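You operate a simulated robot arm through the tools that you are given. There is no shell and no other tool.

You are at the controls of a simulated robot arm. One attempt, no reset.

JOB
Put things in order on the back of the spray bench. At the end: the grey insert from the back of the spray bench stands where the white hose end stood; the black nozzle from the back of the spray bench stands where the orange hose end stood; the white hose end stands where the black nozzle stood; the orange hose end is on the brown yellow band plugs box; whatever was shut is shut again. Leave all else as you found it, and nothing knocked over. Set down upright: orange hose end.

It is judged by the outcome, as a careful person would: the job done as asked, and still so three seconds after it is handed in. It fails if anything else is knocked over, pushed out of place, dropped, spilled or broken.

ROBOT AND FRAMES
A 7-joint arm with a two-finger parallel gripper, fixed in place. Base frame: the origin is at the foot of the arm, x ahead of it, y to its left, z up; the work surface is at about z = 0. Readings come in cm, rad, newtons and seconds.
With the tool pointing down near the work surface it reaches from about 22 to 58 cm from the base axis. Its first joint turns from -1.152 to 1.152 rad. Payload 2.5 kg.
The tool frame sits at the grasp point between the pads (the TCP): z along the fingers, y along the line on which they close. The tips reach 2.3 cm beyond it. The gripper opens to 9.4 cm. The fingers are 3.8 cm wide and 1 cm thick; the gripper's body (5.4 by 9.6 cm) begins 3.9 cm behind the TCP.
Orientation is that of the tool frame in the base frame, as [roll, pitch, yaw] about the fixed x, y, z axes, in that order (R = Rz(yaw) Ry(pitch) Rx(roll)). With the fingers straight down and closing along the base's y, the tool's x points along the base's -x, its y along +y and its z along -z.

CONTROLS
- The arm moves only by the tool servo_tool. Its argument "moves" is one flat list of numbers, 7 for each row, row after row: the shift along the base's x, y, z in cm, then the turn, a rotation vector about the base's x, y, z in rad, then the opening, from 0 (shut) to 1 (fully open). In form: [dx, dy, dz, rx, ry, rz, claw, dx, dy, dz, rx, ry, rz, claw, ...]. A call has 1 to 20 rows; each row shifts and turns the commanded pose from where the row before left it. A row lasts 0.2 s, in which the tool goes at most 5 cm and 0.15 rad; a call with a longer step from one row to the next is refused whole, and so is a gripper value outside its range. Where a pose cannot be reached the arm comes as near as it can. A force on the tool above 40 N (or 10 N above the force at the start of the call, whichever is more), or a blocked arm, ends the call early, and 0.2 s more pass. Each finger travels about 10.8 cm/s and halts on what it meets, pressing with about 25 N; the grip force reading is that of the motor and also rises with nothing between the fingers. The clock runs only during rows and for 0.2 s after the last one: add rows that do not move to give the fingers time. The reply holds the time, the measured pose of the TCP, the force on the tool along the base axes, the opening and the grip force, in the units named above and with some noise, with the torque about the TCP (base axes, N m) and any sound that the robot's microphone picked up.
- Cameras (640 x 400 px; columns grow to the right, rows downward): "scene" is fixed at [10.39, -39.34, 56.12]; the picture's right is [0.92, -0.38, 0.00], its down [-0.17, -0.40, -0.90] and it looks along [0.35, 0.83, -0.43] (base axes); focal length 296 px, centre (320, 200). "wrist" rides on the gripper at [8.6, 1.6, -7.5] in the tool frame; the picture's right is [-0.18, 0.98, 0.00], its down [-0.58, -0.11, -0.81] and it looks along [-0.79, -0.15, 0.59] (tool axes); focal length 243 px, centre (320, 200). There is no depth. A picture from a camera that has moved, and an enlarged one, comes with that camera's place and axes in the base frame and with its lens.
- grab_frame(camera): a new picture of that camera. The clock stands still meanwhile.
- zoom(camera, box): a new picture of the part [left, top, right, bottom] of that camera's present view, enlarged. The clock stands still meanwhile.
- sign_off(): hands the job in; it is judged then, once.

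Places have to be worked out from the pictures, the camera data and where the tool is seen. Open the gripper and draw the arm clear of the work before you hand the job in, unless the task says otherwise.

The tools are called after "Emit:" as a command line: name --argument value ..., lists and objects as JSON in quotes. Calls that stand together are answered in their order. servo_tool: Moves the arm, as the interface text tells. Its arguments: {"type":"object","properties":{"moves":{"type":"array","items":{"type":"number"}}},"required":["moves"]} The other tools are called the same way: grab_frame (camera) takes a picture; zoom (camera, box) takes an enlarged picture of a part of a camera's view; sign_off () hands the job in.

At the start:

```text
clock: 0.0
ee_pos: [40.28, 6.86, 41.71]
ee_rot: [3.14, -0.001, -3.141]
force: [0.2, -0.1, 0.1]
moment: [0.04, 0.01, 0.01]
finger_gap: 9.4
finger_force: 0.0
```

scene: 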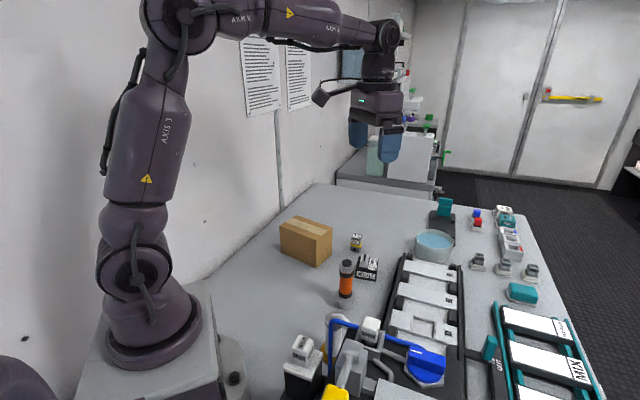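
wrist: 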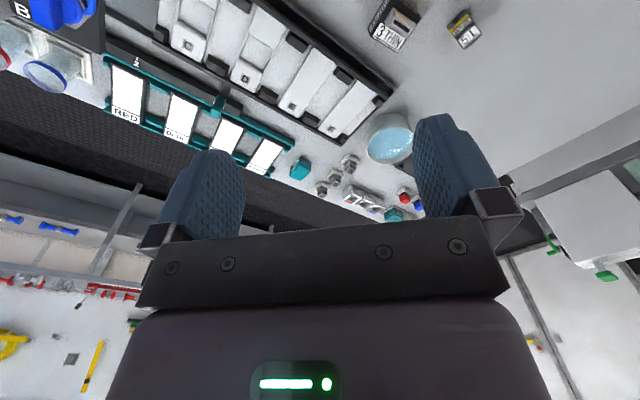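

I'll start by looking closely at the scene to identify the objects.

Emit:
zoom --camera "scene" --box '[260, 180, 460, 305]'

Emit:
zoom --camera "scene" --box '[240, 275, 440, 400]'

Emit:
zoom --camera "scene" --box '[420, 190, 580, 290]'

Emit:
zoom --camera "scene" --box '[380, 240, 600, 400]'

Emit:
zoom --camera "scene" --box '[320, 60, 480, 200]'

Emit:
zoom --camera "wrist" --box '[320, 0, 640, 200]'

Emit:
zoom --camera "wrist" --box '[0, 0, 320, 200]'

```text
3.20 times, centred on (360, 242) of scene
camera zoom: at [10.39, -39.34, 56.12], right [0.92, -0.38, 0.0], down [-0.17, -0.4, -0.9], along [0.35, 0.83, -0.43], focal length 946 px, centre (192, 64)
```

zoom: 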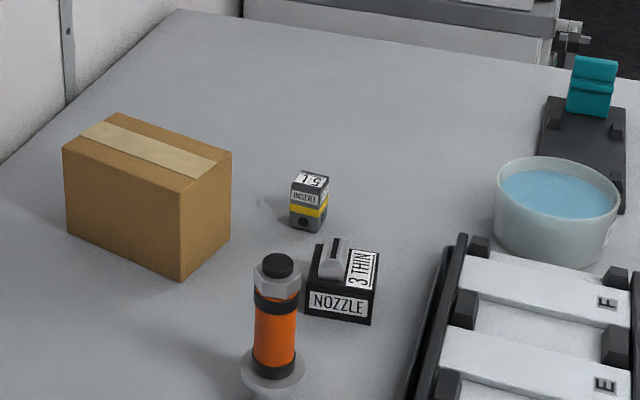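

```text
3.20 times, centred on (340, 338) of scene
camera zoom: at [10.39, -39.34, 56.12], right [0.92, -0.38, 0.0], down [-0.17, -0.4, -0.9], along [0.35, 0.83, -0.43], focal length 946 px, centre (256, -240)
```

zoom: 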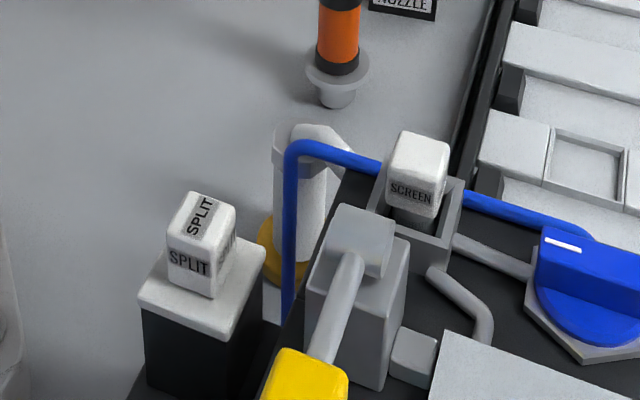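

```text
4.00 times, centred on (500, 240) of scene
camera zoom: at [10.39, -39.34, 56.12], right [0.92, -0.38, 0.0], down [-0.17, -0.4, -0.9], along [0.35, 0.83, -0.43], focal length 1182 px, centre (-400, 40)
```

zoom: 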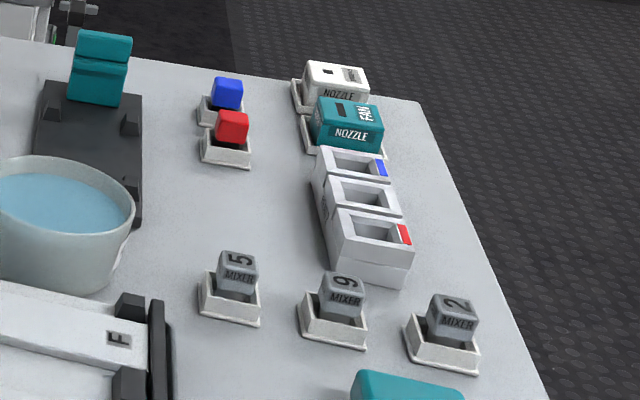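

```text
2.50 times, centred on (490, 320) of scene
camera zoom: at [10.39, -39.34, 56.12], right [0.92, -0.38, 0.0], down [-0.17, -0.4, -0.9], along [0.35, 0.83, -0.43], focal length 739 px, centre (-105, -100)
```

zoom: 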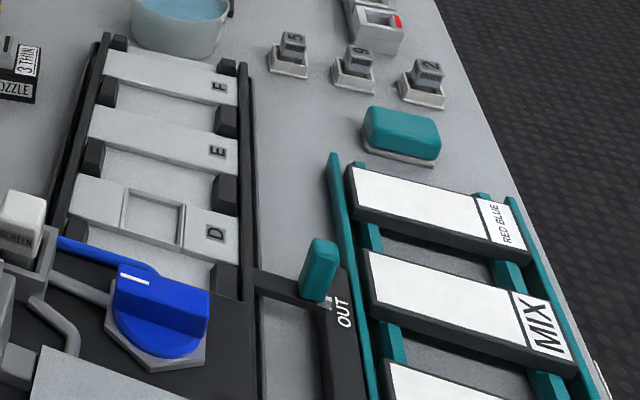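

```text
2.86 times, centred on (400, 130) of scene
camera zoom: at [10.39, -39.34, 56.12], right [0.92, -0.38, 0.0], down [-0.17, -0.4, -0.9], along [0.35, 0.83, -0.43], focal length 844 px, centre (91, 400)
```

zoom: 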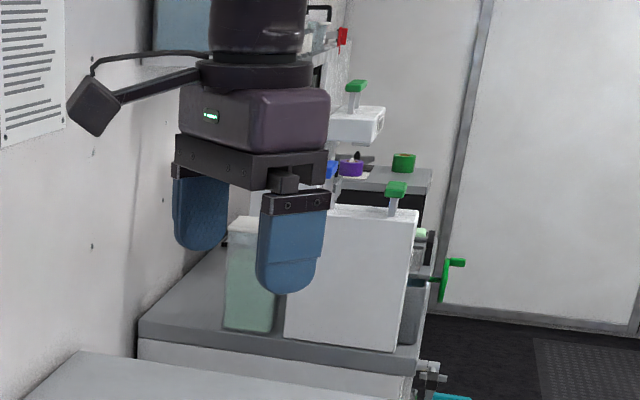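

```text
2.00 times, centred on (480, 100) of wrist
camera zoom: at [31.67, 8.49, 49.26], right [0.18, 0.98, 0.0], down [0.58, -0.11, 0.81], along [0.79, -0.15, -0.59], focal length 485 px, centre (0, 400)
```

zoom: 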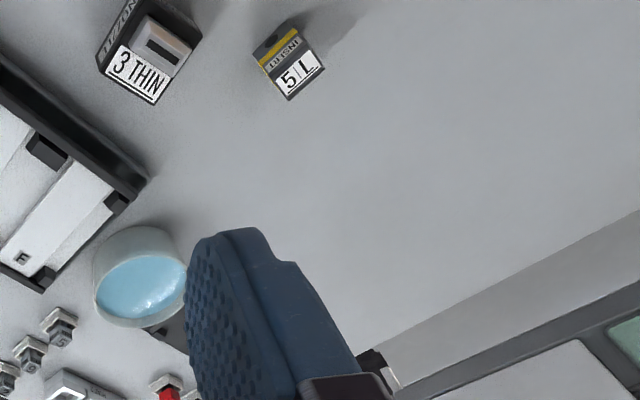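

```text
2.00 times, centred on (160, 100) of wrist
camera zoom: at [31.67, 8.49, 49.26], right [0.18, 0.98, 0.0], down [0.58, -0.11, 0.81], along [0.79, -0.15, -0.59], focal length 485 px, centre (640, 400)
```

zoom: 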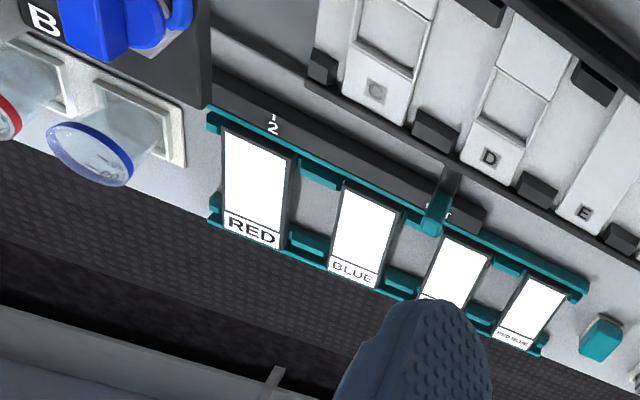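

The insert is near (51.7, 29.4), the nozzle near (50, 18), the orange hose end near (37.4, 9.3) and the white hose end near (28.5, -2), behind a blue pipe. I'll swing the wrist camera round to look along +y at the hose ends and the box.

Emit:
servo_tool --moves '[-0.9, -2.0, -0.3, 0, 0, 0.1428, 1, -0.9, -2.0, -0.3, 0, 0, 0.1428, 1, -0.9, -2.0, -0.3, 0, 0, 0.1428, 1, -0.9, -2.0, -0.3, 0, 0, 0.1428, 1, -0.9, -2.0, -0.3, 0, 0, 0.1428, 1, -0.9, -2.0, -0.3, 0, 0, 0.1428, 1, -0.9, -2.0, -0.3, 0, 0, 0.1428, 1, -0.9, -2.0, -0.3, 0, 0, 0.1428, 1, -0.9, -2.0, -0.3, 0, 0, 0.1428, 1, -0.9, -2.0, -0.3, 0, 0, 0.1428, 1, -0.9, -2.0, -0.3, 0, 0, 0.1428, 1, 0, 0, 0, 0, 0, 0, 1]'

Emit:
grab_frame --camera "wrist"

Emit:
grab_frame --camera "scene"

```text
clock: 2.6
ee_pos: [30.52, -15.28, 38.56]
ee_rot: [-3.141, 0.0, -1.571]
force: [-0.3, 0.4, 0.6]
moment: [-0.01, 0.01, -0.01]
finger_gap: 9.4
finger_force: 0.1
```

```text
taken
camera wrist: at [28.97, -23.92, 46.0], right [-0.98, 0.18, 0.0], down [0.11, 0.58, 0.81], along [0.15, 0.79, -0.59], focal length 243 px, centre (320, 200)
```

wrist: 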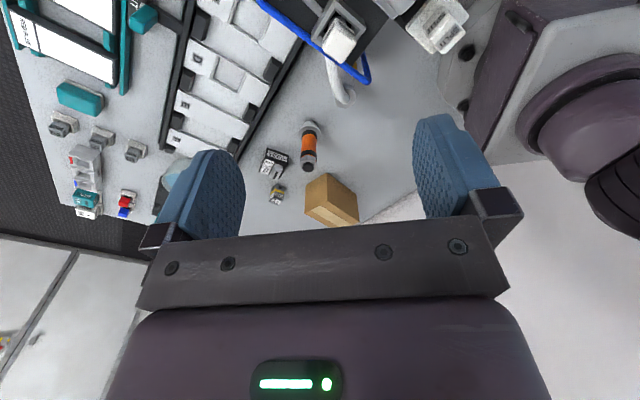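

```text
taken
```

scene: 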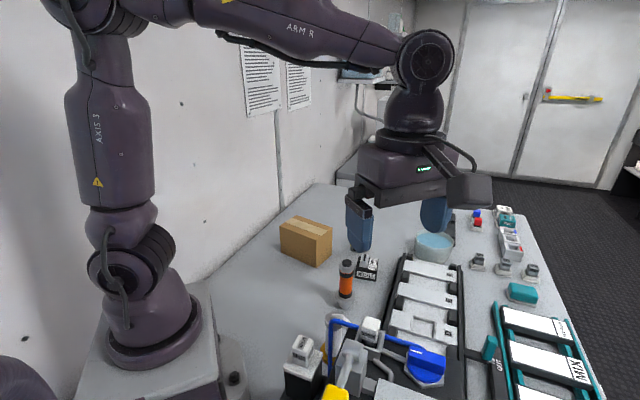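

Emit:
zoom --camera "wrist" --box '[240, 0, 480, 150]'

Emit:
zoom --camera "wrist" --box '[240, 110, 400, 230]'

Emit:
zoom --camera "wrist" --box '[20, 0, 300, 180]'

```text
2.67 times, centred on (360, 75) of wrist
camera zoom: at [28.97, -23.92, 46.0], right [-0.98, 0.18, 0.0], down [0.11, 0.58, 0.81], along [0.15, 0.79, -0.59], focal length 647 px, centre (213, 533)
```

zoom: 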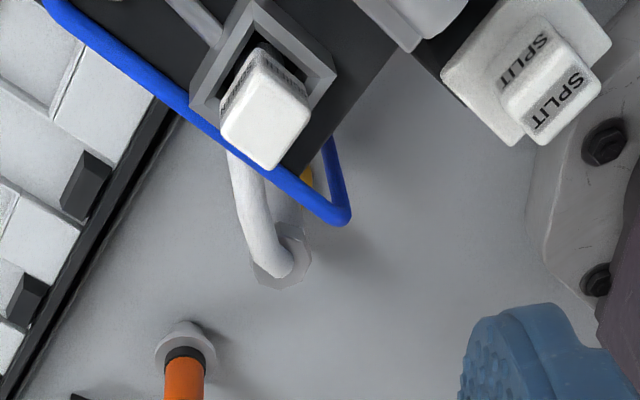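

```text
3.33 times, centred on (320, 170) of wrist
camera zoom: at [28.97, -23.92, 46.0], right [-0.98, 0.18, 0.0], down [0.11, 0.58, 0.81], along [0.15, 0.79, -0.59], focal length 809 px, centre (320, 300)
```

zoom: 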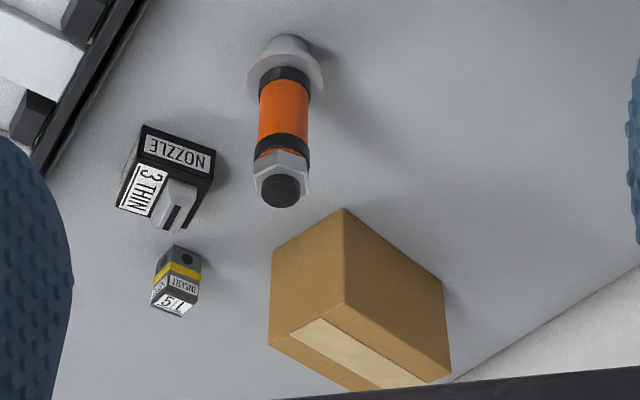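

```text
2.22 times, centred on (160, 90) of wrist
camera zoom: at [28.97, -23.92, 46.0], right [-0.98, 0.18, 0.0], down [0.11, 0.58, 0.81], along [0.15, 0.79, -0.59], focal length 539 px, centre (676, 444)
```

zoom: 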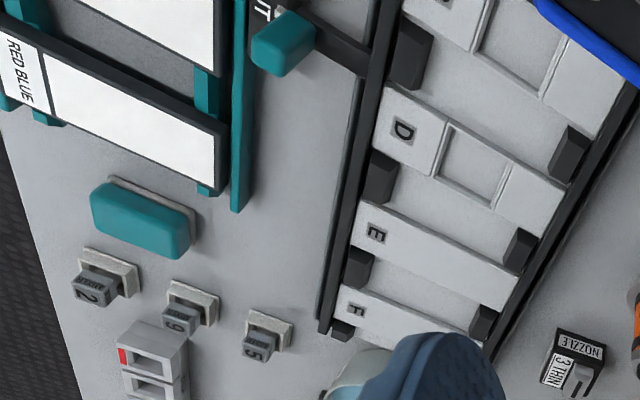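

The white hose end shows a hex top with a white bent tube coming off it, partly hidden by the blue pipe. I need to see it from the +y side, so I'll swing the camera around to look toward -y.

Emit:
servo_tool --moves '[0.3, 1.5, 0, 0, 0, -0.1428, 1, 0.3, 1.5, 0, 0, 0, -0.1428, 1, 0.3, 1.5, 0, 0, 0, -0.1428, 1, 0.3, 1.5, 0, 0, 0, -0.1428, 1, 0.3, 1.5, 0, 0, 0, -0.1428, 1, 0.3, 1.5, 0, 0, 0, -0.1428, 1, 0.3, 1.5, 0, 0, 0, -0.1428, 1, 0.3, 1.5, 0, 0, 0, -0.1428, 1, 0, 1.5, 0, 0, 0, -0.1428, 1, 0, 1.5, 0, 0, 0, -0.1428, 1, 0, 1.5, 0, 0, 0, -0.1428, 1, 0, 1.5, 0, 0, 0, -0.1428, 1, -0.3, 1.5, 0, 0, 0, -0.1428, 1, -0.3, 1.5, 0, 0, 0, -0.1428, 1, -0.3, 1.5, 0, 0, 0, -0.1428, 1, -0.3, 1.5, 0, 0, 0, -0.1428, 1, -0.3, 1.5, 0, 0, 0, -0.1428, 1, -0.3, 1.5, 0, 0, 0, -0.1428, 1, -0.3, 1.5, 0, 0, 0, -0.1428, 1, -0.3, 1.5, 0, 0, 0, -0.1428, 1]'

Emit:
servo_tool --moves '[-0.3, 1.5, -1, 0, 0, -0.1428, 1, -0.3, 1.5, -1, 0, 0, -0.1428, 1, 0, 0, 0, 0, 0, 0, 1]'

Emit:
grab_frame --camera "wrist"

```text
clock: 6.8
ee_pos: [30.58, 15.03, 38.24]
ee_rot: [3.141, 0.0, 1.855]
force: [0.4, 0.1, 0.0]
moment: [-0.05, 0.0, -0.01]
finger_gap: 9.4
finger_force: 0.1
```

```text
clock: 7.6
ee_pos: [30.0, 17.89, 36.46]
ee_rot: [-3.142, -0.001, 1.57]
force: [0.4, -0.3, -0.9]
moment: [0.01, 0.0, 0.03]
finger_gap: 9.4
finger_force: 0.0
```

```text
taken
camera wrist: at [31.53, 26.52, 43.97], right [0.98, -0.19, 0.0], down [-0.11, -0.58, 0.81], along [-0.15, -0.79, -0.59], focal length 243 px, centre (320, 200)
```

wrist: 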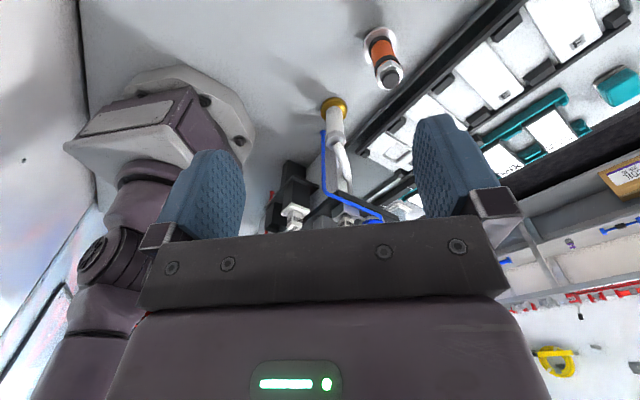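

Emit:
zoom --camera "wrist" --box '[250, 20, 430, 140]'

Emit:
zoom --camera "wrist" --box '[240, 90, 420, 240]'

Emit:
zoom --camera "wrist" --box '[480, 120, 640, 240]'

```text
3.33 times, centred on (340, 80) of wrist
camera zoom: at [31.53, 26.52, 43.97], right [0.98, -0.19, 0.0], down [-0.11, -0.58, 0.81], along [-0.15, -0.79, -0.59], focal length 809 px, centre (253, 600)
```

zoom: 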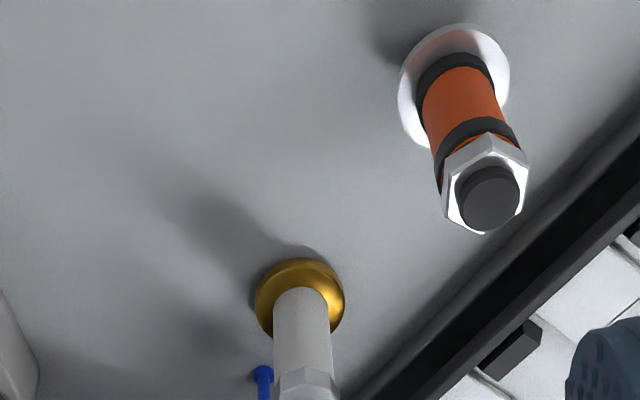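

```text
2.67 times, centred on (330, 165) of wrist
camera zoom: at [31.53, 26.52, 43.97], right [0.98, -0.19, 0.0], down [-0.11, -0.58, 0.81], along [-0.15, -0.79, -0.59], focal length 647 px, centre (293, 293)
```

zoom: 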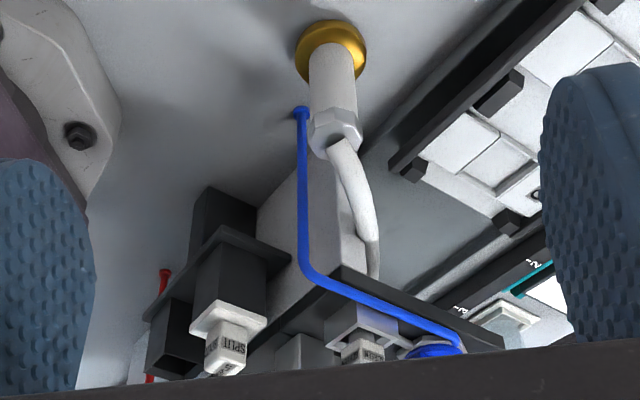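

```text
3.33 times, centred on (560, 180) of wrist
camera zoom: at [31.53, 26.52, 43.97], right [0.98, -0.19, 0.0], down [-0.11, -0.58, 0.81], along [-0.15, -0.79, -0.59], focal length 809 px, centre (-480, 267)
```

zoom: 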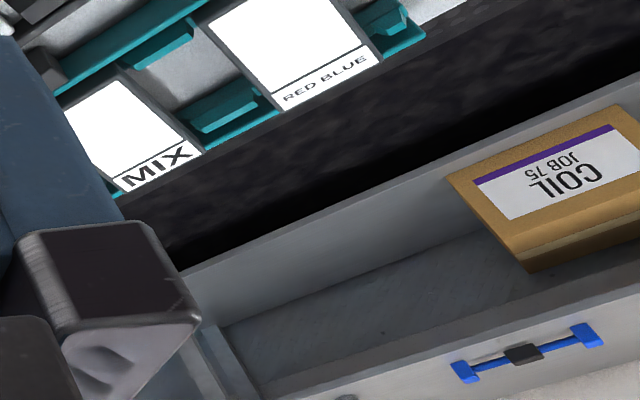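

There are other labelled brown boxes around: a "COIL JOB 75" box with a purple band sits on a shelf. I need to find the PLUGS box with the yellow band, so I'll move the camera over the -y part of the workspace.

Emit:
servo_tool --moves '[0.4, -2, 0.2, 0, 0, 0, 1, 0.4, -2, 0.2, 0, 0, 0, 1, 0.4, -2, 0.2, 0, 0, 0, 1, 0.4, -2, 0.2, 0, 0, 0, 1, 0.4, -2, 0.2, 0, 0, 0, 1, 0, -2, 0.2, 0, 0, 0, 1, 0, -2, 0.2, 0, 0, 0, 1, 0, -2, 0.2, 0, 0, 0, 1, 0, -2, 0.2, 0, 0, 0, 1, 0, -2, 0.2, 0, 0, 0, 1, 0, -2, 0.2, 0, 0, 0, 1, 0, 0, 0, 0, 0, 0, 1]'

Emit:
grab_frame --camera "wrist"

```text
clock: 10.2
ee_pos: [31.65, -4.1, 38.58]
ee_rot: [-3.141, 0.001, 1.571]
force: [0.4, 0.2, 0.5]
moment: [0.01, -0.03, 0.0]
finger_gap: 9.39
finger_force: 0.1
```

```text
taken
camera wrist: at [33.27, 4.46, 46.07], right [0.98, -0.18, 0.0], down [-0.11, -0.58, 0.81], along [-0.15, -0.79, -0.59], focal length 243 px, centre (320, 200)
```

wrist: 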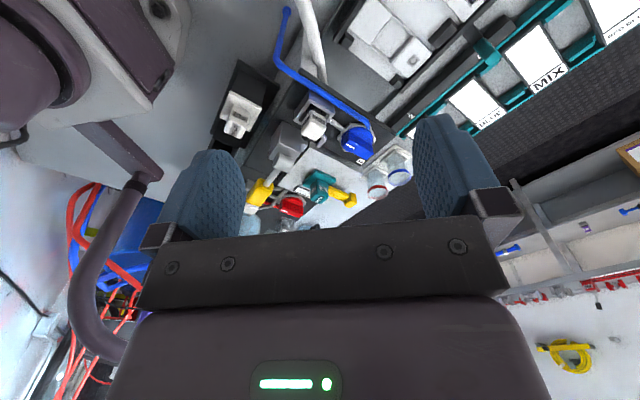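

The gripper hides the far part, so I'll go further toward -y and look again.

Emit:
servo_tool --moves '[0, -2, 0.2, 0, 0, 0, 1, 0, -2, 0.2, 0, 0, 0, 1, 0, -2, 0.2, 0, 0, 0, 1, 0, -2, 0.2, 0, 0, 0, 1, 0, -2, 0.2, 0, 0, 0, 1, 0, -2, 0.2, 0, 0, 0, 1, 0, -2, 0.2, 0, 0, 0, 1, 0, -2, 0.2, 0, 0, 0, 1, 0, -2, 0.2, 0, 0, 0, 1, 0, -2, 0.2, 0, 0, 0, 1, 0, 0, 0, 0, 0, 0, 1]'

Emit:
grab_frame --camera "wrist"

Emit:
zoom --camera "wrist" --box '[120, 0, 440, 210]'

Emit:
zoom --camera "wrist" --box '[400, 0, 640, 240]'

```text
clock: 12.6
ee_pos: [31.76, -24.27, 40.55]
ee_rot: [-3.142, 0.001, 1.572]
force: [-0.6, 0.0, -0.6]
moment: [-0.02, 0.0, 0.01]
finger_gap: 9.39
finger_force: 0.1
```

```text
taken
camera wrist: at [33.4, -15.52, 48.14], right [0.98, -0.18, 0.0], down [-0.11, -0.58, 0.81], along [-0.15, -0.79, -0.59], focal length 243 px, centre (320, 200)
```

wrist: 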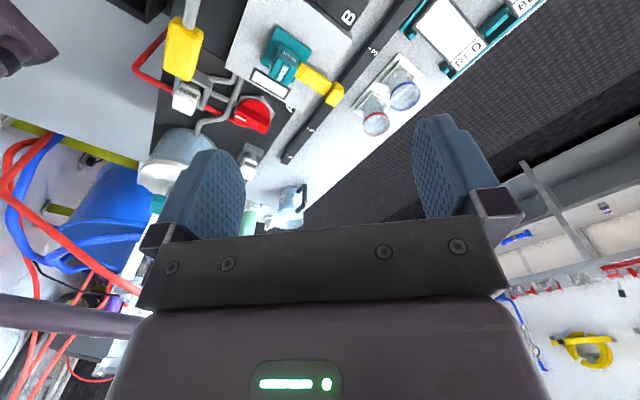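

```text
1.90 times, centred on (280, 105) of wrist
camera zoom: at [33.4, -15.52, 48.14], right [0.98, -0.18, 0.0], down [-0.11, -0.58, 0.81], along [-0.15, -0.79, -0.59], focal length 462 px, centre (396, 381)
```

zoom: 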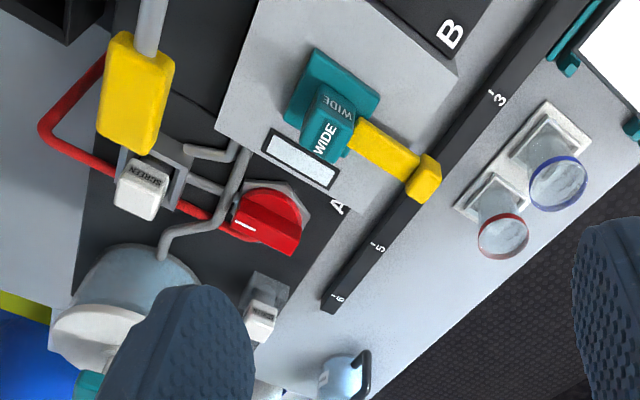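

```text
1.67 times, centred on (520, 120) of wrist
camera zoom: at [33.4, -15.52, 48.14], right [0.98, -0.18, 0.0], down [-0.11, -0.58, 0.81], along [-0.15, -0.79, -0.59], focal length 404 px, centre (-13, 333)
```

zoom: 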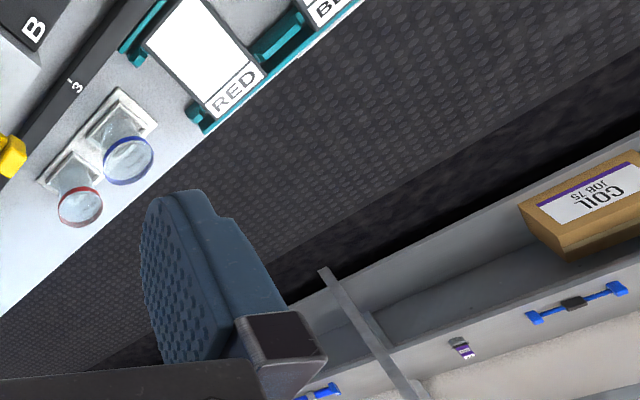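

No other box is within reach on this side; the COIL box belongs to a distant shelf. I'll swing over to look at the hidden far faces of the cardboard box for a label.

Emit:
servo_tool --moves '[0.4, 3, 0, 0, 0, 0, 1, 0.4, 3, 0, 0, 0, 0, 1, 0.4, 3, 0, 0, 0, 0, 1, 0.4, 3, 0, 0, 0, 0, 1, 0.4, 3, 0, 0, 0, 0, 1, 0.4, 3, 0, 0, 0, 0, 1, 0.4, 3, 0, 0, 0, 0, 1, 0.4, 3, 0, 0, 0, 0, 1, 0.4, 3, 0, 0, 0, 0, 1, 0.4, 3, 0, 0, 0, -0.08, 1, 0.4, 3, 0, 0, 0, -0.08, 1, 0.4, 3, 0, 0, 0, -0.08, 1, 0.4, 3, 0, 0, 0, -0.08, 1, 0.4, 3, 0, 0, 0, -0.08, 1, 0.4, 3, 0, 0, 0, -0.08, 1, 0.4, 3, -0.8, 0, 0, -0.08, 1, 0.4, 3, -0.8, 0, 0, -0.08, 1, 0.4, 3, -0.8, 0, 0, -0.08, 1, 0.4, 3, -0.8, 0, 0, -0.08, 1, 0, 0, 0, 0, 0, 0, 1]'

Emit:
grab_frame --camera "wrist"

Emit:
grab_frame --camera "scene"

```text
clock: 16.8
ee_pos: [39.43, 32.9, 37.49]
ee_rot: [3.141, 0.0, 0.772]
force: [1.3, 0.1, -0.5]
moment: [0.0, 0.01, -0.03]
finger_gap: 9.41
finger_force: 0.1
```

```text
taken
camera wrist: at [46.65, 37.73, 45.06], right [0.55, -0.83, 0.0], down [-0.49, -0.33, 0.81], along [-0.67, -0.45, -0.59], focal length 243 px, centre (320, 200)
```

wrist: 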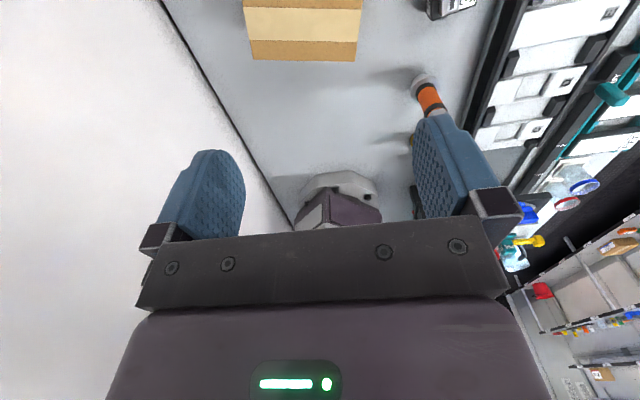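

```text
taken
```

scene: 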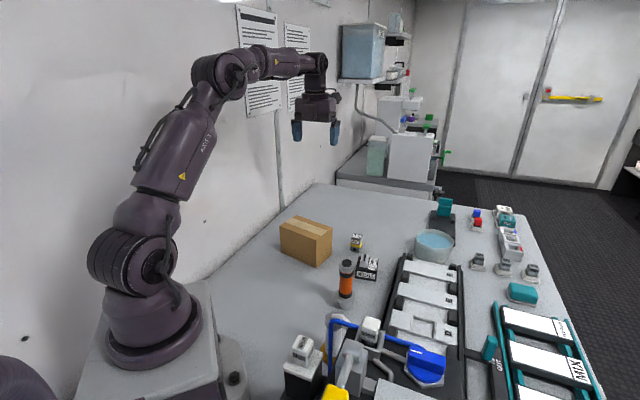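

The camera is right above the box, so I'll move out and down a little to see its far faces (fingertips stay above z ≈ 17, clear of the box top at ≈ 9.6).

Emit:
servo_tool --moves '[0.4, 0.4, -2, 0, 0, 0, 1, 0.4, 0.4, -2, 0, 0, 0, 1, 0.4, 0.4, -2, 0, 0, 0, 1, 0.4, 0.4, -2, 0, 0, 0, 1, 0.4, 0.4, -2, 0, 0, 0, 1, 0.4, 0.4, -2, 0, 0, 0, 1, 0.4, 0.4, -2, 0, 0, 0, 1, 0.4, 0.4, -2, 0, 0, 0, 1, 0, 0, 0, 0, 0, 0, 1]'

Emit:
grab_frame --camera "wrist"

Emit:
zoom --camera "wrist" --box '[220, 0, 480, 160]'

```text
clock: 18.8
ee_pos: [42.59, 36.23, 21.36]
ee_rot: [3.141, 0.001, 0.771]
force: [0.6, 0.5, 0.2]
moment: [-0.05, -0.03, 0.0]
finger_gap: 9.42
finger_force: 0.0
```

```text
taken
camera wrist: at [49.92, 40.98, 28.93], right [0.55, -0.83, 0.0], down [-0.49, -0.33, 0.81], along [-0.67, -0.45, -0.59], focal length 243 px, centre (320, 200)
```

wrist: 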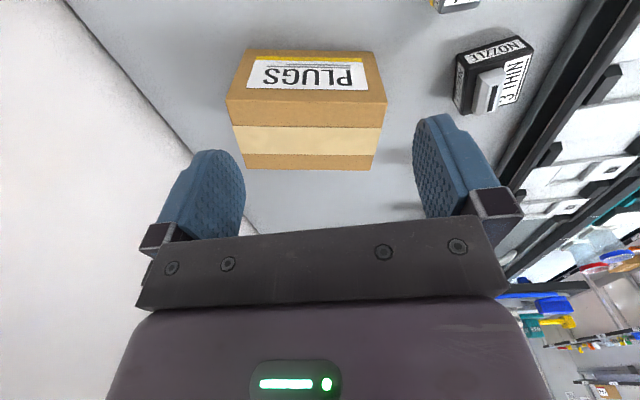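

```text
2.46 times, centred on (350, 80) of wrist
camera zoom: at [49.92, 40.98, 28.93], right [0.55, -0.83, 0.0], down [-0.49, -0.33, 0.81], along [-0.67, -0.45, -0.59], focal length 597 px, centre (246, 495)
```

zoom: 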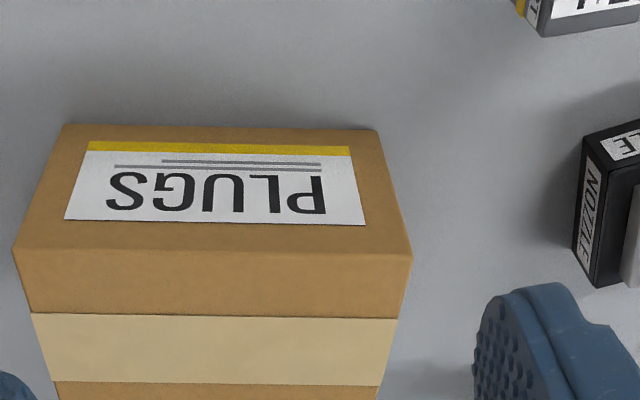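

This is the PLUGS box with the yellow band: about 13.7 × 7.9 × 9.8 cm, centred near (36.2, 33.8), its long axis along (0.55, -0.84). Next I'll look at the white hose end from the +x+y side to see whether its tube is attached to anything.

Emit:
servo_tool --moves '[0, -1, 2, 0, 0, 0, 1, 0, -2, 2, 0, 0, 0, 1, -0.5, -2.5, 1, 0, 0, 0, 1, -0.5, -2.5, 0, 0, 0, 0, 1, -0.5, -2.5, 0, 0, 0, 0, 1, -0.5, -2.5, 0, 0, 0, 0, 1, -0.5, -2.5, 0, 0, 0, 0, 1, -0.5, -2.5, 0, 0, 0, 0, 1, -0.5, -2.5, 0, 0, 0, 0, 1, -0.5, -2.5, 0, 0, 0, 0, 1, -0.5, -2.5, 0, 0, 0, 0, 1, -0.5, -2.5, 0, 0, 0, 0, 1, -0.5, -2.5, 0, 0, 0, 0, 1, -0.5, -2.5, 0, 0, 0, 0, 1, 0, 0, 0, 0, 0, 0, 1]'

Emit:
grab_frame --camera "wrist"

Emit:
zoom --camera "wrist" --box '[220, 20, 440, 200]'

```text
clock: 22.0
ee_pos: [36.52, 3.06, 26.32]
ee_rot: [3.141, 0.0, 0.771]
force: [0.5, 1.1, 0.5]
moment: [0.01, 0.02, -0.02]
finger_gap: 9.41
finger_force: 0.0
```

```text
taken
camera wrist: at [43.9, 7.82, 33.85], right [0.55, -0.83, 0.0], down [-0.49, -0.33, 0.81], along [-0.67, -0.45, -0.59], focal length 243 px, centre (320, 200)
```

wrist: 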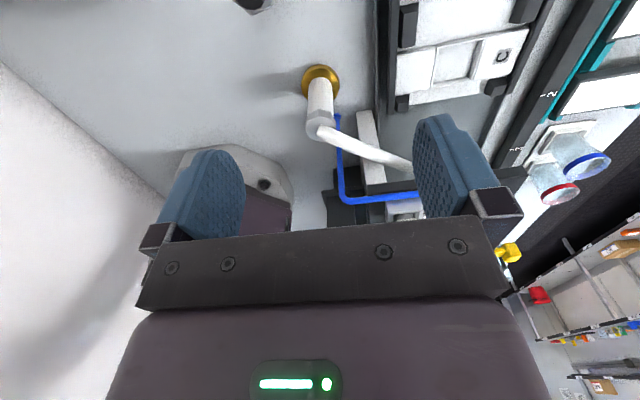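

```text
2.22 times, centred on (330, 110) of wrist
camera zoom: at [43.9, 7.82, 33.85], right [0.55, -0.83, 0.0], down [-0.49, -0.33, 0.81], along [-0.67, -0.45, -0.59], focal length 539 px, centre (298, 400)
```

zoom: 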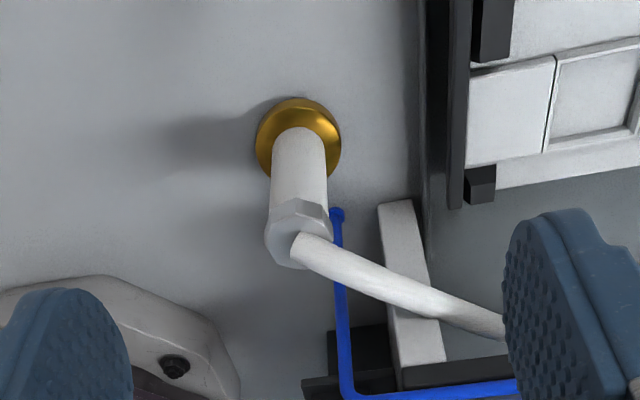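

The white hose end's yellow flange is centred near (29.2, -1.9). I'll follow the tube from its hex toward the mechanism to see where it ends.

Emit:
servo_tool --moves '[0.4, -2, 0.7, 0, 0, 0, 1, 0.4, -2, 0.7, 0, 0, 0, 1, 0.4, -2, 0.7, 0, 0, 0, 1, 0.4, -2, 0.7, 0, 0, 0, 1, 0.4, -2, 0.7, 0, 0, 0, 1, 0.4, -2, 0.7, 0, 0, 0, 1, 0, 0, 0, 0, 0, 0, 1]'

Emit:
grab_frame --camera "wrist"

Emit:
zoom --camera "wrist" --box '[200, 30, 440, 220]'

Emit:
zoom --camera "scene" --box '[300, 300, 420, 400]'

```text
clock: 23.6
ee_pos: [39.22, -8.9, 30.68]
ee_rot: [3.141, -0.001, 0.772]
force: [0.2, 1.1, 0.3]
moment: [0.04, 0.0, -0.01]
finger_gap: 9.4
finger_force: 0.0
```

```text
taken
camera wrist: at [46.47, -4.01, 38.16], right [0.55, -0.83, 0.0], down [-0.49, -0.33, 0.81], along [-0.67, -0.45, -0.59], focal length 243 px, centre (320, 200)
```

wrist: 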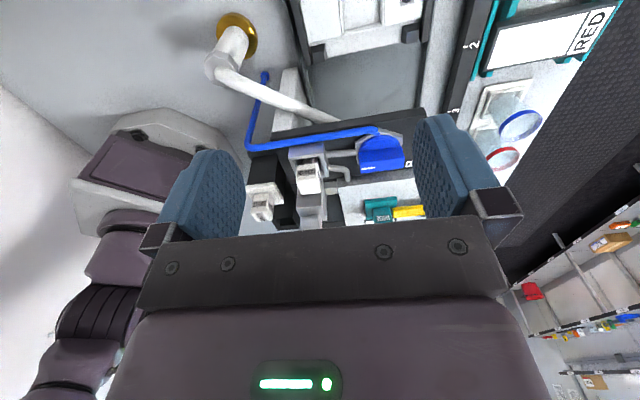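

```text
2.11 times, centred on (320, 125) of wrist
camera zoom: at [46.47, -4.01, 38.16], right [0.55, -0.83, 0.0], down [-0.49, -0.33, 0.81], along [-0.67, -0.45, -0.59], focal length 511 px, centre (320, 358)
```

zoom: 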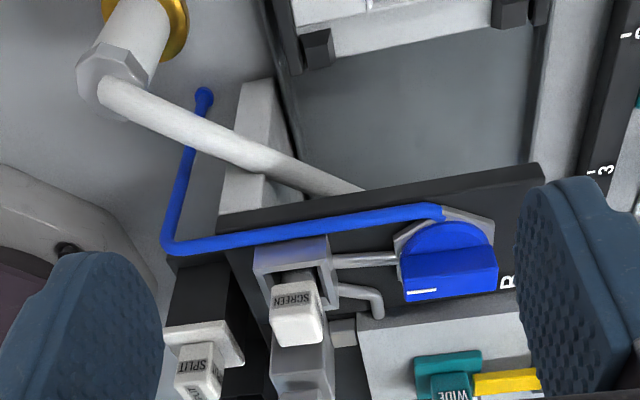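

```text
4.00 times, centred on (360, 350) of scene
camera zoom: at [10.39, -39.34, 56.12], right [0.92, -0.38, 0.0], down [-0.17, -0.4, -0.9], along [0.35, 0.83, -0.43], focal length 1182 px, centre (160, -400)
```

zoom: 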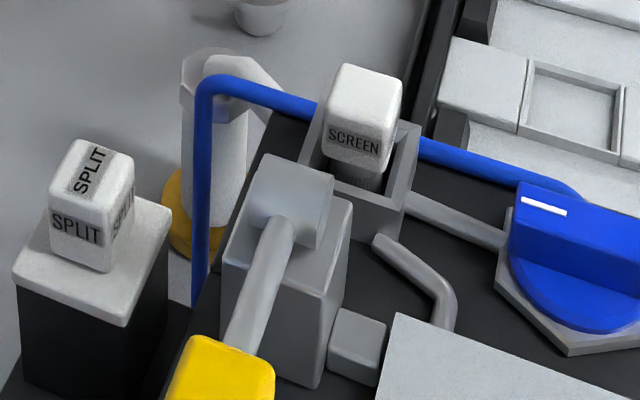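

The white tube runs from the hex down and under the raised deck, so that hose end may be tethered. Now a closer look at the orange hose end and nozzle from the +x+y side.

Emit:
servo_tool --moves '[0.4, 2.5, -0.4, 0, 0, 0, 1, 0.4, 2.5, -0.5, 0, 0, 0, 1, 0.4, 2.5, -0.5, 0, 0, 0, 1, 0.4, 2.5, -0.5, 0, 0, 0, 1, 0.4, 2.5, -0.5, 0, 0, 0, 1, 0.4, 2.5, -0.5, 0, 0, 0, 1, 0.4, 2.5, -0.5, 0, 0, 0, 1, 0.4, 2.5, -0.5, 0, 0, 0, 1, 0.4, 2.5, -0.5, 0, 0, 0, 1, 0.4, 2.0, -0.5, 0, 0, 0, 1, 0, 0, 0, 0, 0, 0, 1]'

Emit:
grab_frame --camera "wrist"

Emit:
zoom --camera "wrist" --box '[220, 0, 480, 160]'

```text
clock: 26.0
ee_pos: [43.05, 15.75, 25.92]
ee_rot: [-3.141, -0.001, 0.771]
force: [0.7, -0.7, -0.2]
moment: [0.0, 0.01, 0.01]
finger_gap: 9.39
finger_force: 0.1
```

```text
taken
camera wrist: at [50.3, 20.55, 33.35], right [0.55, -0.83, 0.0], down [-0.49, -0.33, 0.81], along [-0.67, -0.45, -0.59], focal length 243 px, centre (320, 200)
```

wrist: 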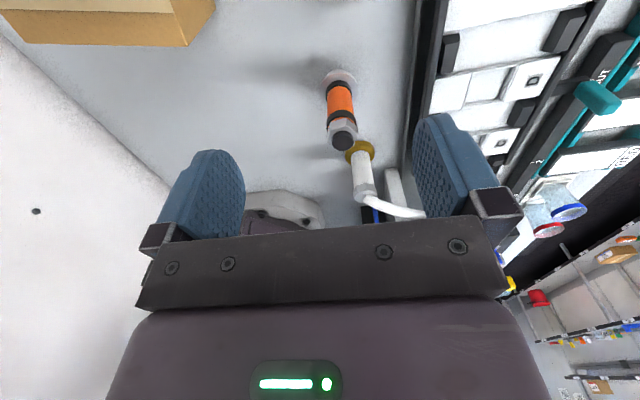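

```text
2.46 times, centred on (350, 80) of wrist
camera zoom: at [50.3, 20.55, 33.35], right [0.55, -0.83, 0.0], down [-0.49, -0.33, 0.81], along [-0.67, -0.45, -0.59], focal length 597 px, centre (246, 495)
```

zoom: 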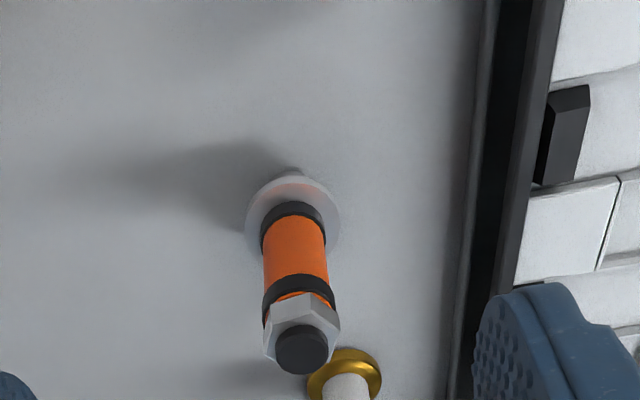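

The orange hose end stands at about (37.5, 9.25), roughly 13.3 cm tall, with a hex near the top whose flats line up with the present yaw. I'll hover over it and check the alignment.

Emit:
servo_tool --moves '[-1.4, -1.6, -1.2, 0, 0, 0, 1, -1.4, -1.6, -1.2, 0, 0, 0, 1, -1.4, -1.6, -1.2, 0, 0, 0, 1, -1.3, -1.5, -1.1, 0, 0, 0, 1, 0, 0, 0, 0, 0, 0, 1, 0, 0, 0, 0, 0, 0, 1]'

Emit:
grab_frame --camera "wrist"

Emit:
zoom --camera "wrist" --box '[240, 40, 400, 200]'

Emit:
zoom --camera "scene" --box '[270, 200, 430, 320]'

```text
clock: 27.4
ee_pos: [37.55, 9.05, 21.13]
ee_rot: [3.14, 0.001, 0.772]
force: [-0.1, -0.3, 0.2]
moment: [0.03, -0.01, -0.06]
finger_gap: 9.41
finger_force: 0.1
```

```text
taken
camera wrist: at [44.79, 13.97, 28.6], right [0.55, -0.83, 0.0], down [-0.49, -0.33, 0.81], along [-0.67, -0.45, -0.59], focal length 243 px, centre (320, 200)
```

wrist: 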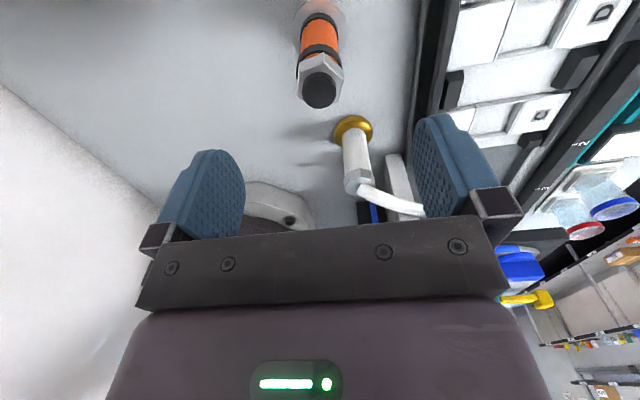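

```text
2.50 times, centred on (320, 120) of wrist
camera zoom: at [44.79, 13.97, 28.6], right [0.55, -0.83, 0.0], down [-0.49, -0.33, 0.81], along [-0.67, -0.45, -0.59], focal length 606 px, centre (320, 400)
```

zoom: 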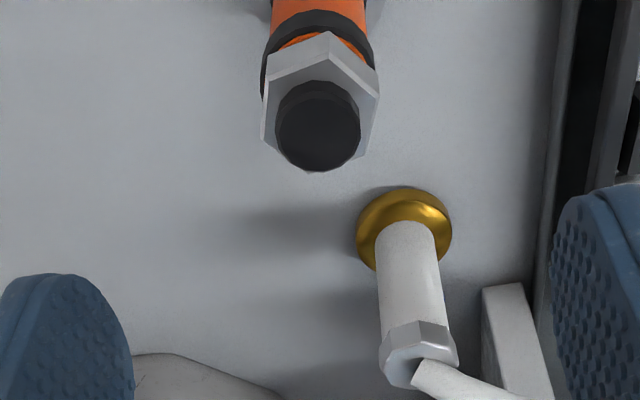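

```text
3.33 times, centred on (350, 260) of scene
camera zoom: at [10.39, -39.34, 56.12], right [0.92, -0.38, 0.0], down [-0.17, -0.4, -0.9], along [0.35, 0.83, -0.43], focal length 985 px, centre (220, 0)
```

zoom: 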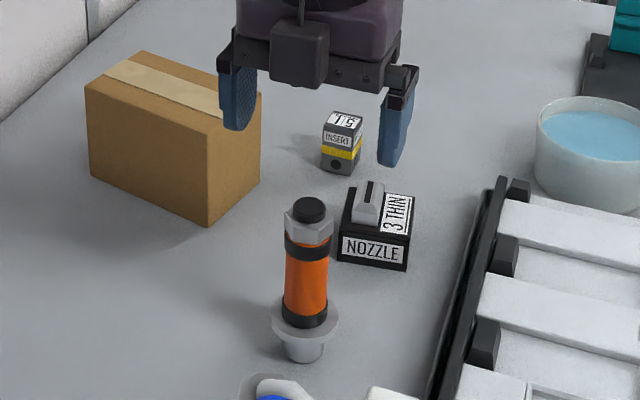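

The plug sits right on the tool axis (column about 320, row about 90 as predicted for a top at z ≈ 13.3). I'll descend to TCP z ≈ 10.3 with the fingers open.

Emit:
servo_tool --moves '[0, 0, -1.5, 0, 0, 0, 1, 0, 0, -1.5, 0, 0, 0, 1, 0, 0, -1.5, 0, 0, 0, 1, 0, 0, -1.5, 0, 0, 0, 1, 0, 0, -1.5, 0, 0, 0, 1, 0, 0, -1.2, 0, 0, 0, 1, 0, 0, -1.0, 0, 0, 0, 1, 0, 0, -1.0, 0, 0, 0, 1, 0, 0, 0, 0, 0, 0, 1]'

Emit:
grab_frame --camera "wrist"

Emit:
zoom --camera "scene" --box '[270, 200, 430, 320]'

```text
clock: 29.4
ee_pos: [37.59, 9.36, 10.2]
ee_rot: [3.141, 0.0, 0.772]
force: [1.0, -0.3, -0.6]
moment: [0.01, 0.0, 0.0]
finger_gap: 9.38
finger_force: 0.0
```

```text
taken
camera wrist: at [44.88, 14.17, 17.77], right [0.55, -0.83, 0.0], down [-0.49, -0.33, 0.81], along [-0.67, -0.45, -0.59], focal length 243 px, centre (320, 200)
```

wrist: 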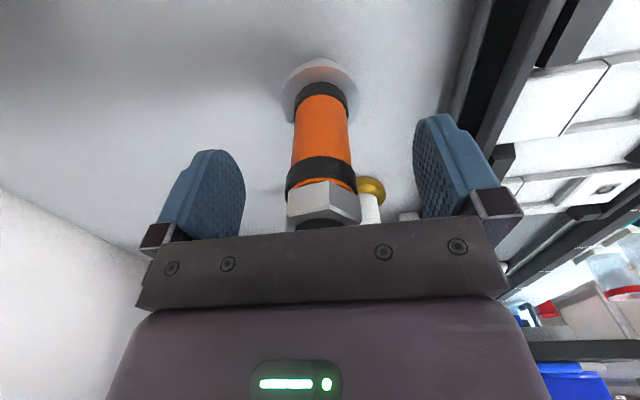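

```text
3.33 times, centred on (350, 260) of scene
camera zoom: at [10.39, -39.34, 56.12], right [0.92, -0.38, 0.0], down [-0.17, -0.4, -0.9], along [0.35, 0.83, -0.43], focal length 985 px, centre (220, 0)
```

zoom: 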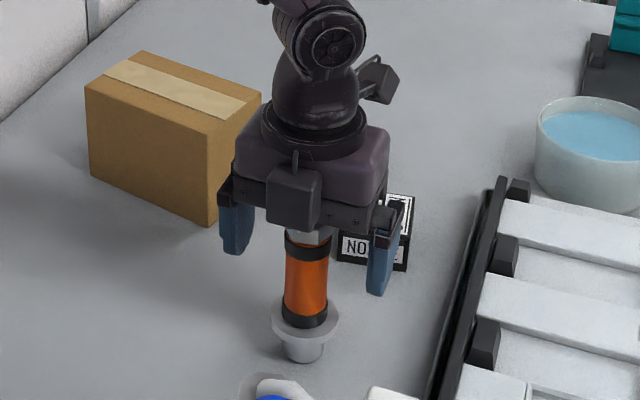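

The hose end sits between the pads with clearance on both sides. I'll close the gripper on it.

Emit:
servo_tool --moves '[0, 0, 0, 0, 0, 0, 0.6, 0, 0, 0, 0, 0, 0, 0.45, 0, 0, 0, 0, 0, 0, 0.35, 0, 0, 0, 0, 0, 0, 0.2, 0, 0, 0, 0, 0, 0, 0, 0, 0, 0, 0, 0, 0, 0]'

Emit:
zoom --camera "scene" --box '[270, 200, 430, 320]'

Emit:
grab_frame --camera "wrist"

```text
clock: 30.8
ee_pos: [37.57, 9.28, 10.13]
ee_rot: [-3.141, -0.001, 0.771]
force: [-0.2, -0.2, -0.6]
moment: [-0.04, -0.04, 0.02]
finger_gap: 3.4
finger_force: 25.0
```

```text
3.33 times, centred on (350, 260) of scene
camera zoom: at [10.39, -39.34, 56.12], right [0.92, -0.38, 0.0], down [-0.17, -0.4, -0.9], along [0.35, 0.83, -0.43], focal length 985 px, centre (220, 0)
```

zoom: 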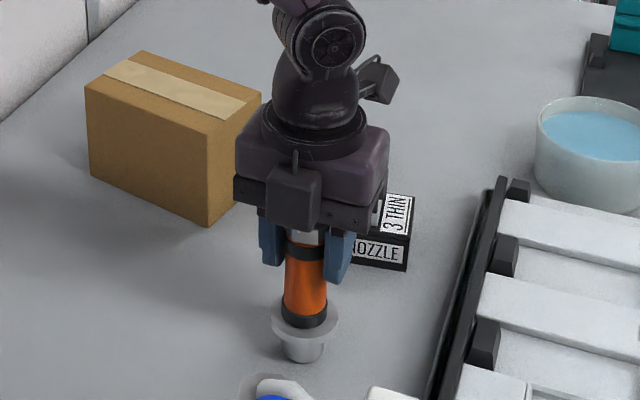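

```text
taken
camera wrist: at [44.88, 14.16, 17.78], right [0.55, -0.83, 0.0], down [-0.49, -0.33, 0.81], along [-0.67, -0.45, -0.59], focal length 243 px, centre (320, 200)
```

wrist: 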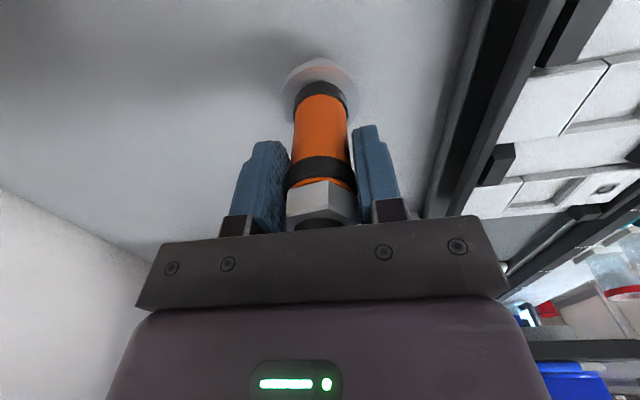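

Gripped at 3.4 cm with 25 N. I'll lift slowly a couple of centimetres to check it comes free.

Emit:
servo_tool --moves '[0, 0, 0.4, 0, 0, 0, 0, 0, 0, 0.5, 0, 0, 0, 0, 0, 0, 0.8, 0, 0, 0, 0, 0, 0, 1.0, 0, 0, 0, 0, 0, 0, 1.0, 0, 0, 0, 0, 0, 0, 0, 0, 0, 0, 0]'

Emit:
zoom --camera "scene" --box '[270, 200, 430, 320]'

```text
clock: 32.2
ee_pos: [37.39, 9.3, 14.01]
ee_rot: [3.141, -0.001, 0.771]
force: [-0.1, 0.5, -1.8]
moment: [-0.02, 0.02, 0.0]
finger_gap: 3.37
finger_force: 25.5
```

```text
3.33 times, centred on (350, 260) of scene
camera zoom: at [10.39, -39.34, 56.12], right [0.92, -0.38, 0.0], down [-0.17, -0.4, -0.9], along [0.35, 0.83, -0.43], focal length 985 px, centre (220, 0)
```

zoom: 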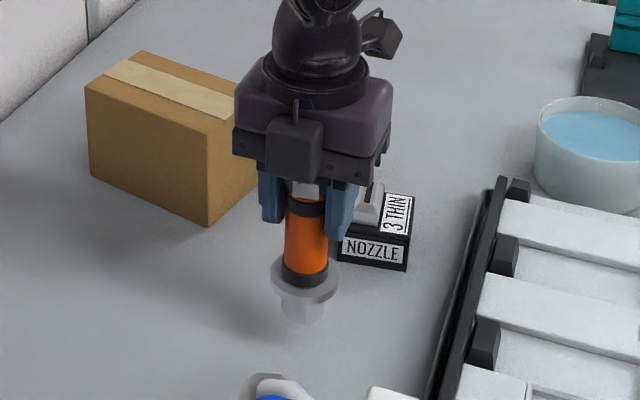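

It lifted free (about 1.5 N). Raising to z ≈ 25 and carrying it over to the box centre at (36.2, 33.8).

Emit:
servo_tool --moves '[0, 0, 1.5, 0, 0, 0, 0, 0, 0, 2, 0, 0, 0, 0, 0, 0, 2.5, 0, 0, 0, 0, 0, 0, 2.5, 0, 0, 0, 0, 0, 0, 1.5, 0, 0, 0, 0, 0, 1.0, 1.0, 0, 0, 0, 0, -0.1, 1.5, 0, 0, 0, 0, 0, -0.1, 2, 0, 0, 0, 0, 0, -0.1, 2, 0, 0, 0, 0, 0, -0.1, 2, 0, 0, 0, 0, 0, -0.1, 2, 0, 0, 0, 0, 0, -0.1, 2, 0, 0, 0, 0, 0, -0.1, 2, 0, 0, 0, 0, 0, -0.1, 2, 0, 0, 0, 0, 0, -0.1, 2, 0, 0, 0, 0, 0, -0.1, 2, 0, 0, 0, 0, 0, -0.1, 2, 0, 0, 0, 0, 0, -0.1, 1.2, 0, 0, 0, 0, 0, -0.08, 0.84, 0, 0, 0, 0, 0]'

Emit:
grab_frame --camera "scene"

Emit:
grab_frame --camera "wrist"

```text
clock: 36.2
ee_pos: [36.28, 33.89, 25.05]
ee_rot: [-3.14, 0.001, 0.772]
force: [0.1, -0.3, -0.8]
moment: [-0.01, -0.01, 0.03]
finger_gap: 3.37
finger_force: 24.8
```

```text
taken
```

scene: 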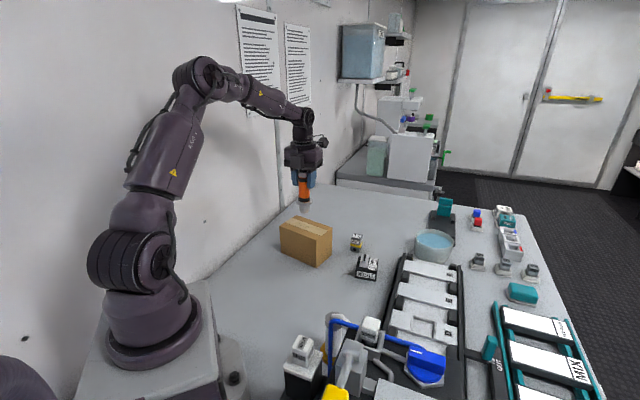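

```text
taken
camera wrist: at [43.47, 38.76, 32.65], right [0.55, -0.83, 0.0], down [-0.49, -0.33, 0.81], along [-0.67, -0.45, -0.59], focal length 243 px, centre (320, 200)
```

wrist: 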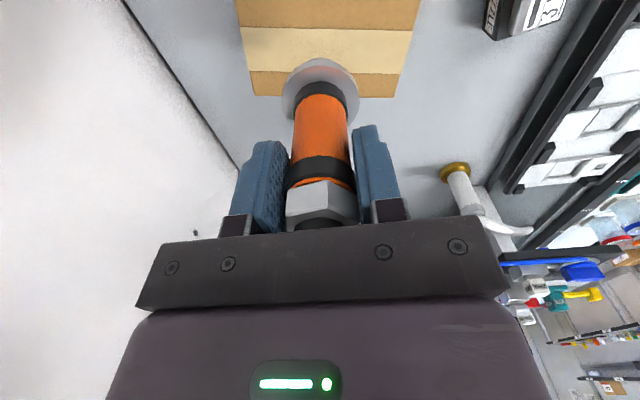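

The box centre sits about 0.5 cm toward -y of the tool axis, so I'll shift by that and lower until the foot is just above the box top.

Emit:
servo_tool --moves '[0, -0.5, -0.5, 0, 0, 0, 0, 0, 0, -1.0, 0, 0, 0, 0, 0, 0, -1.0, 0, 0, 0, 0, 0, 0, -1.0, 0, 0, 0, 0, 0, 0, -0.7, 0, 0, 0, 0, 0, 0, 0, 0, 0, 0, 0, 0, 0, 0, 0, 0, 0, 0]'

Emit:
zoom --camera "scene" --box '[256, 160, 384, 280]'

Emit:
grab_frame --camera "wrist"

```text
clock: 37.8
ee_pos: [36.36, 33.34, 20.72]
ee_rot: [-3.141, 0.0, 0.772]
force: [-0.2, 1.2, -2.7]
moment: [-0.01, 0.01, 0.02]
finger_gap: 3.36
finger_force: 25.2
```

```text
3.33 times, centred on (320, 220) of scene
camera zoom: at [10.39, -39.34, 56.12], right [0.92, -0.38, 0.0], down [-0.17, -0.4, -0.9], along [0.35, 0.83, -0.43], focal length 985 px, centre (320, 133)
```

zoom: 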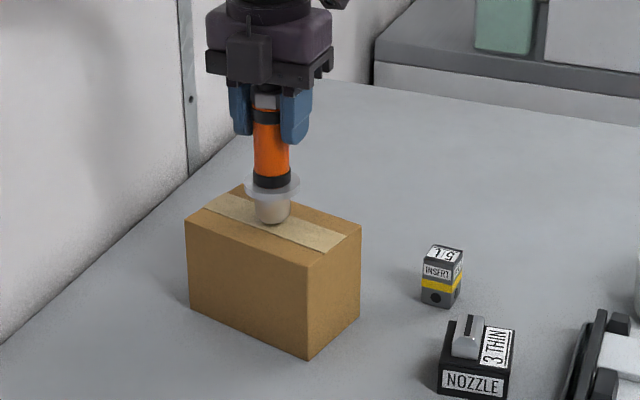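

```text
taken
camera wrist: at [43.55, 38.15, 28.28], right [0.55, -0.83, 0.0], down [-0.49, -0.33, 0.81], along [-0.67, -0.45, -0.59], focal length 243 px, centre (320, 200)
```

wrist: 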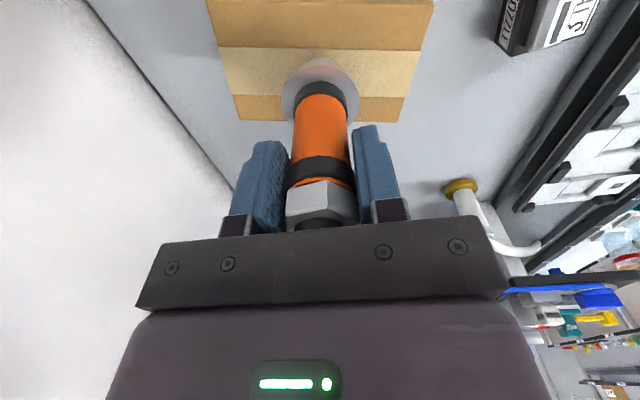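

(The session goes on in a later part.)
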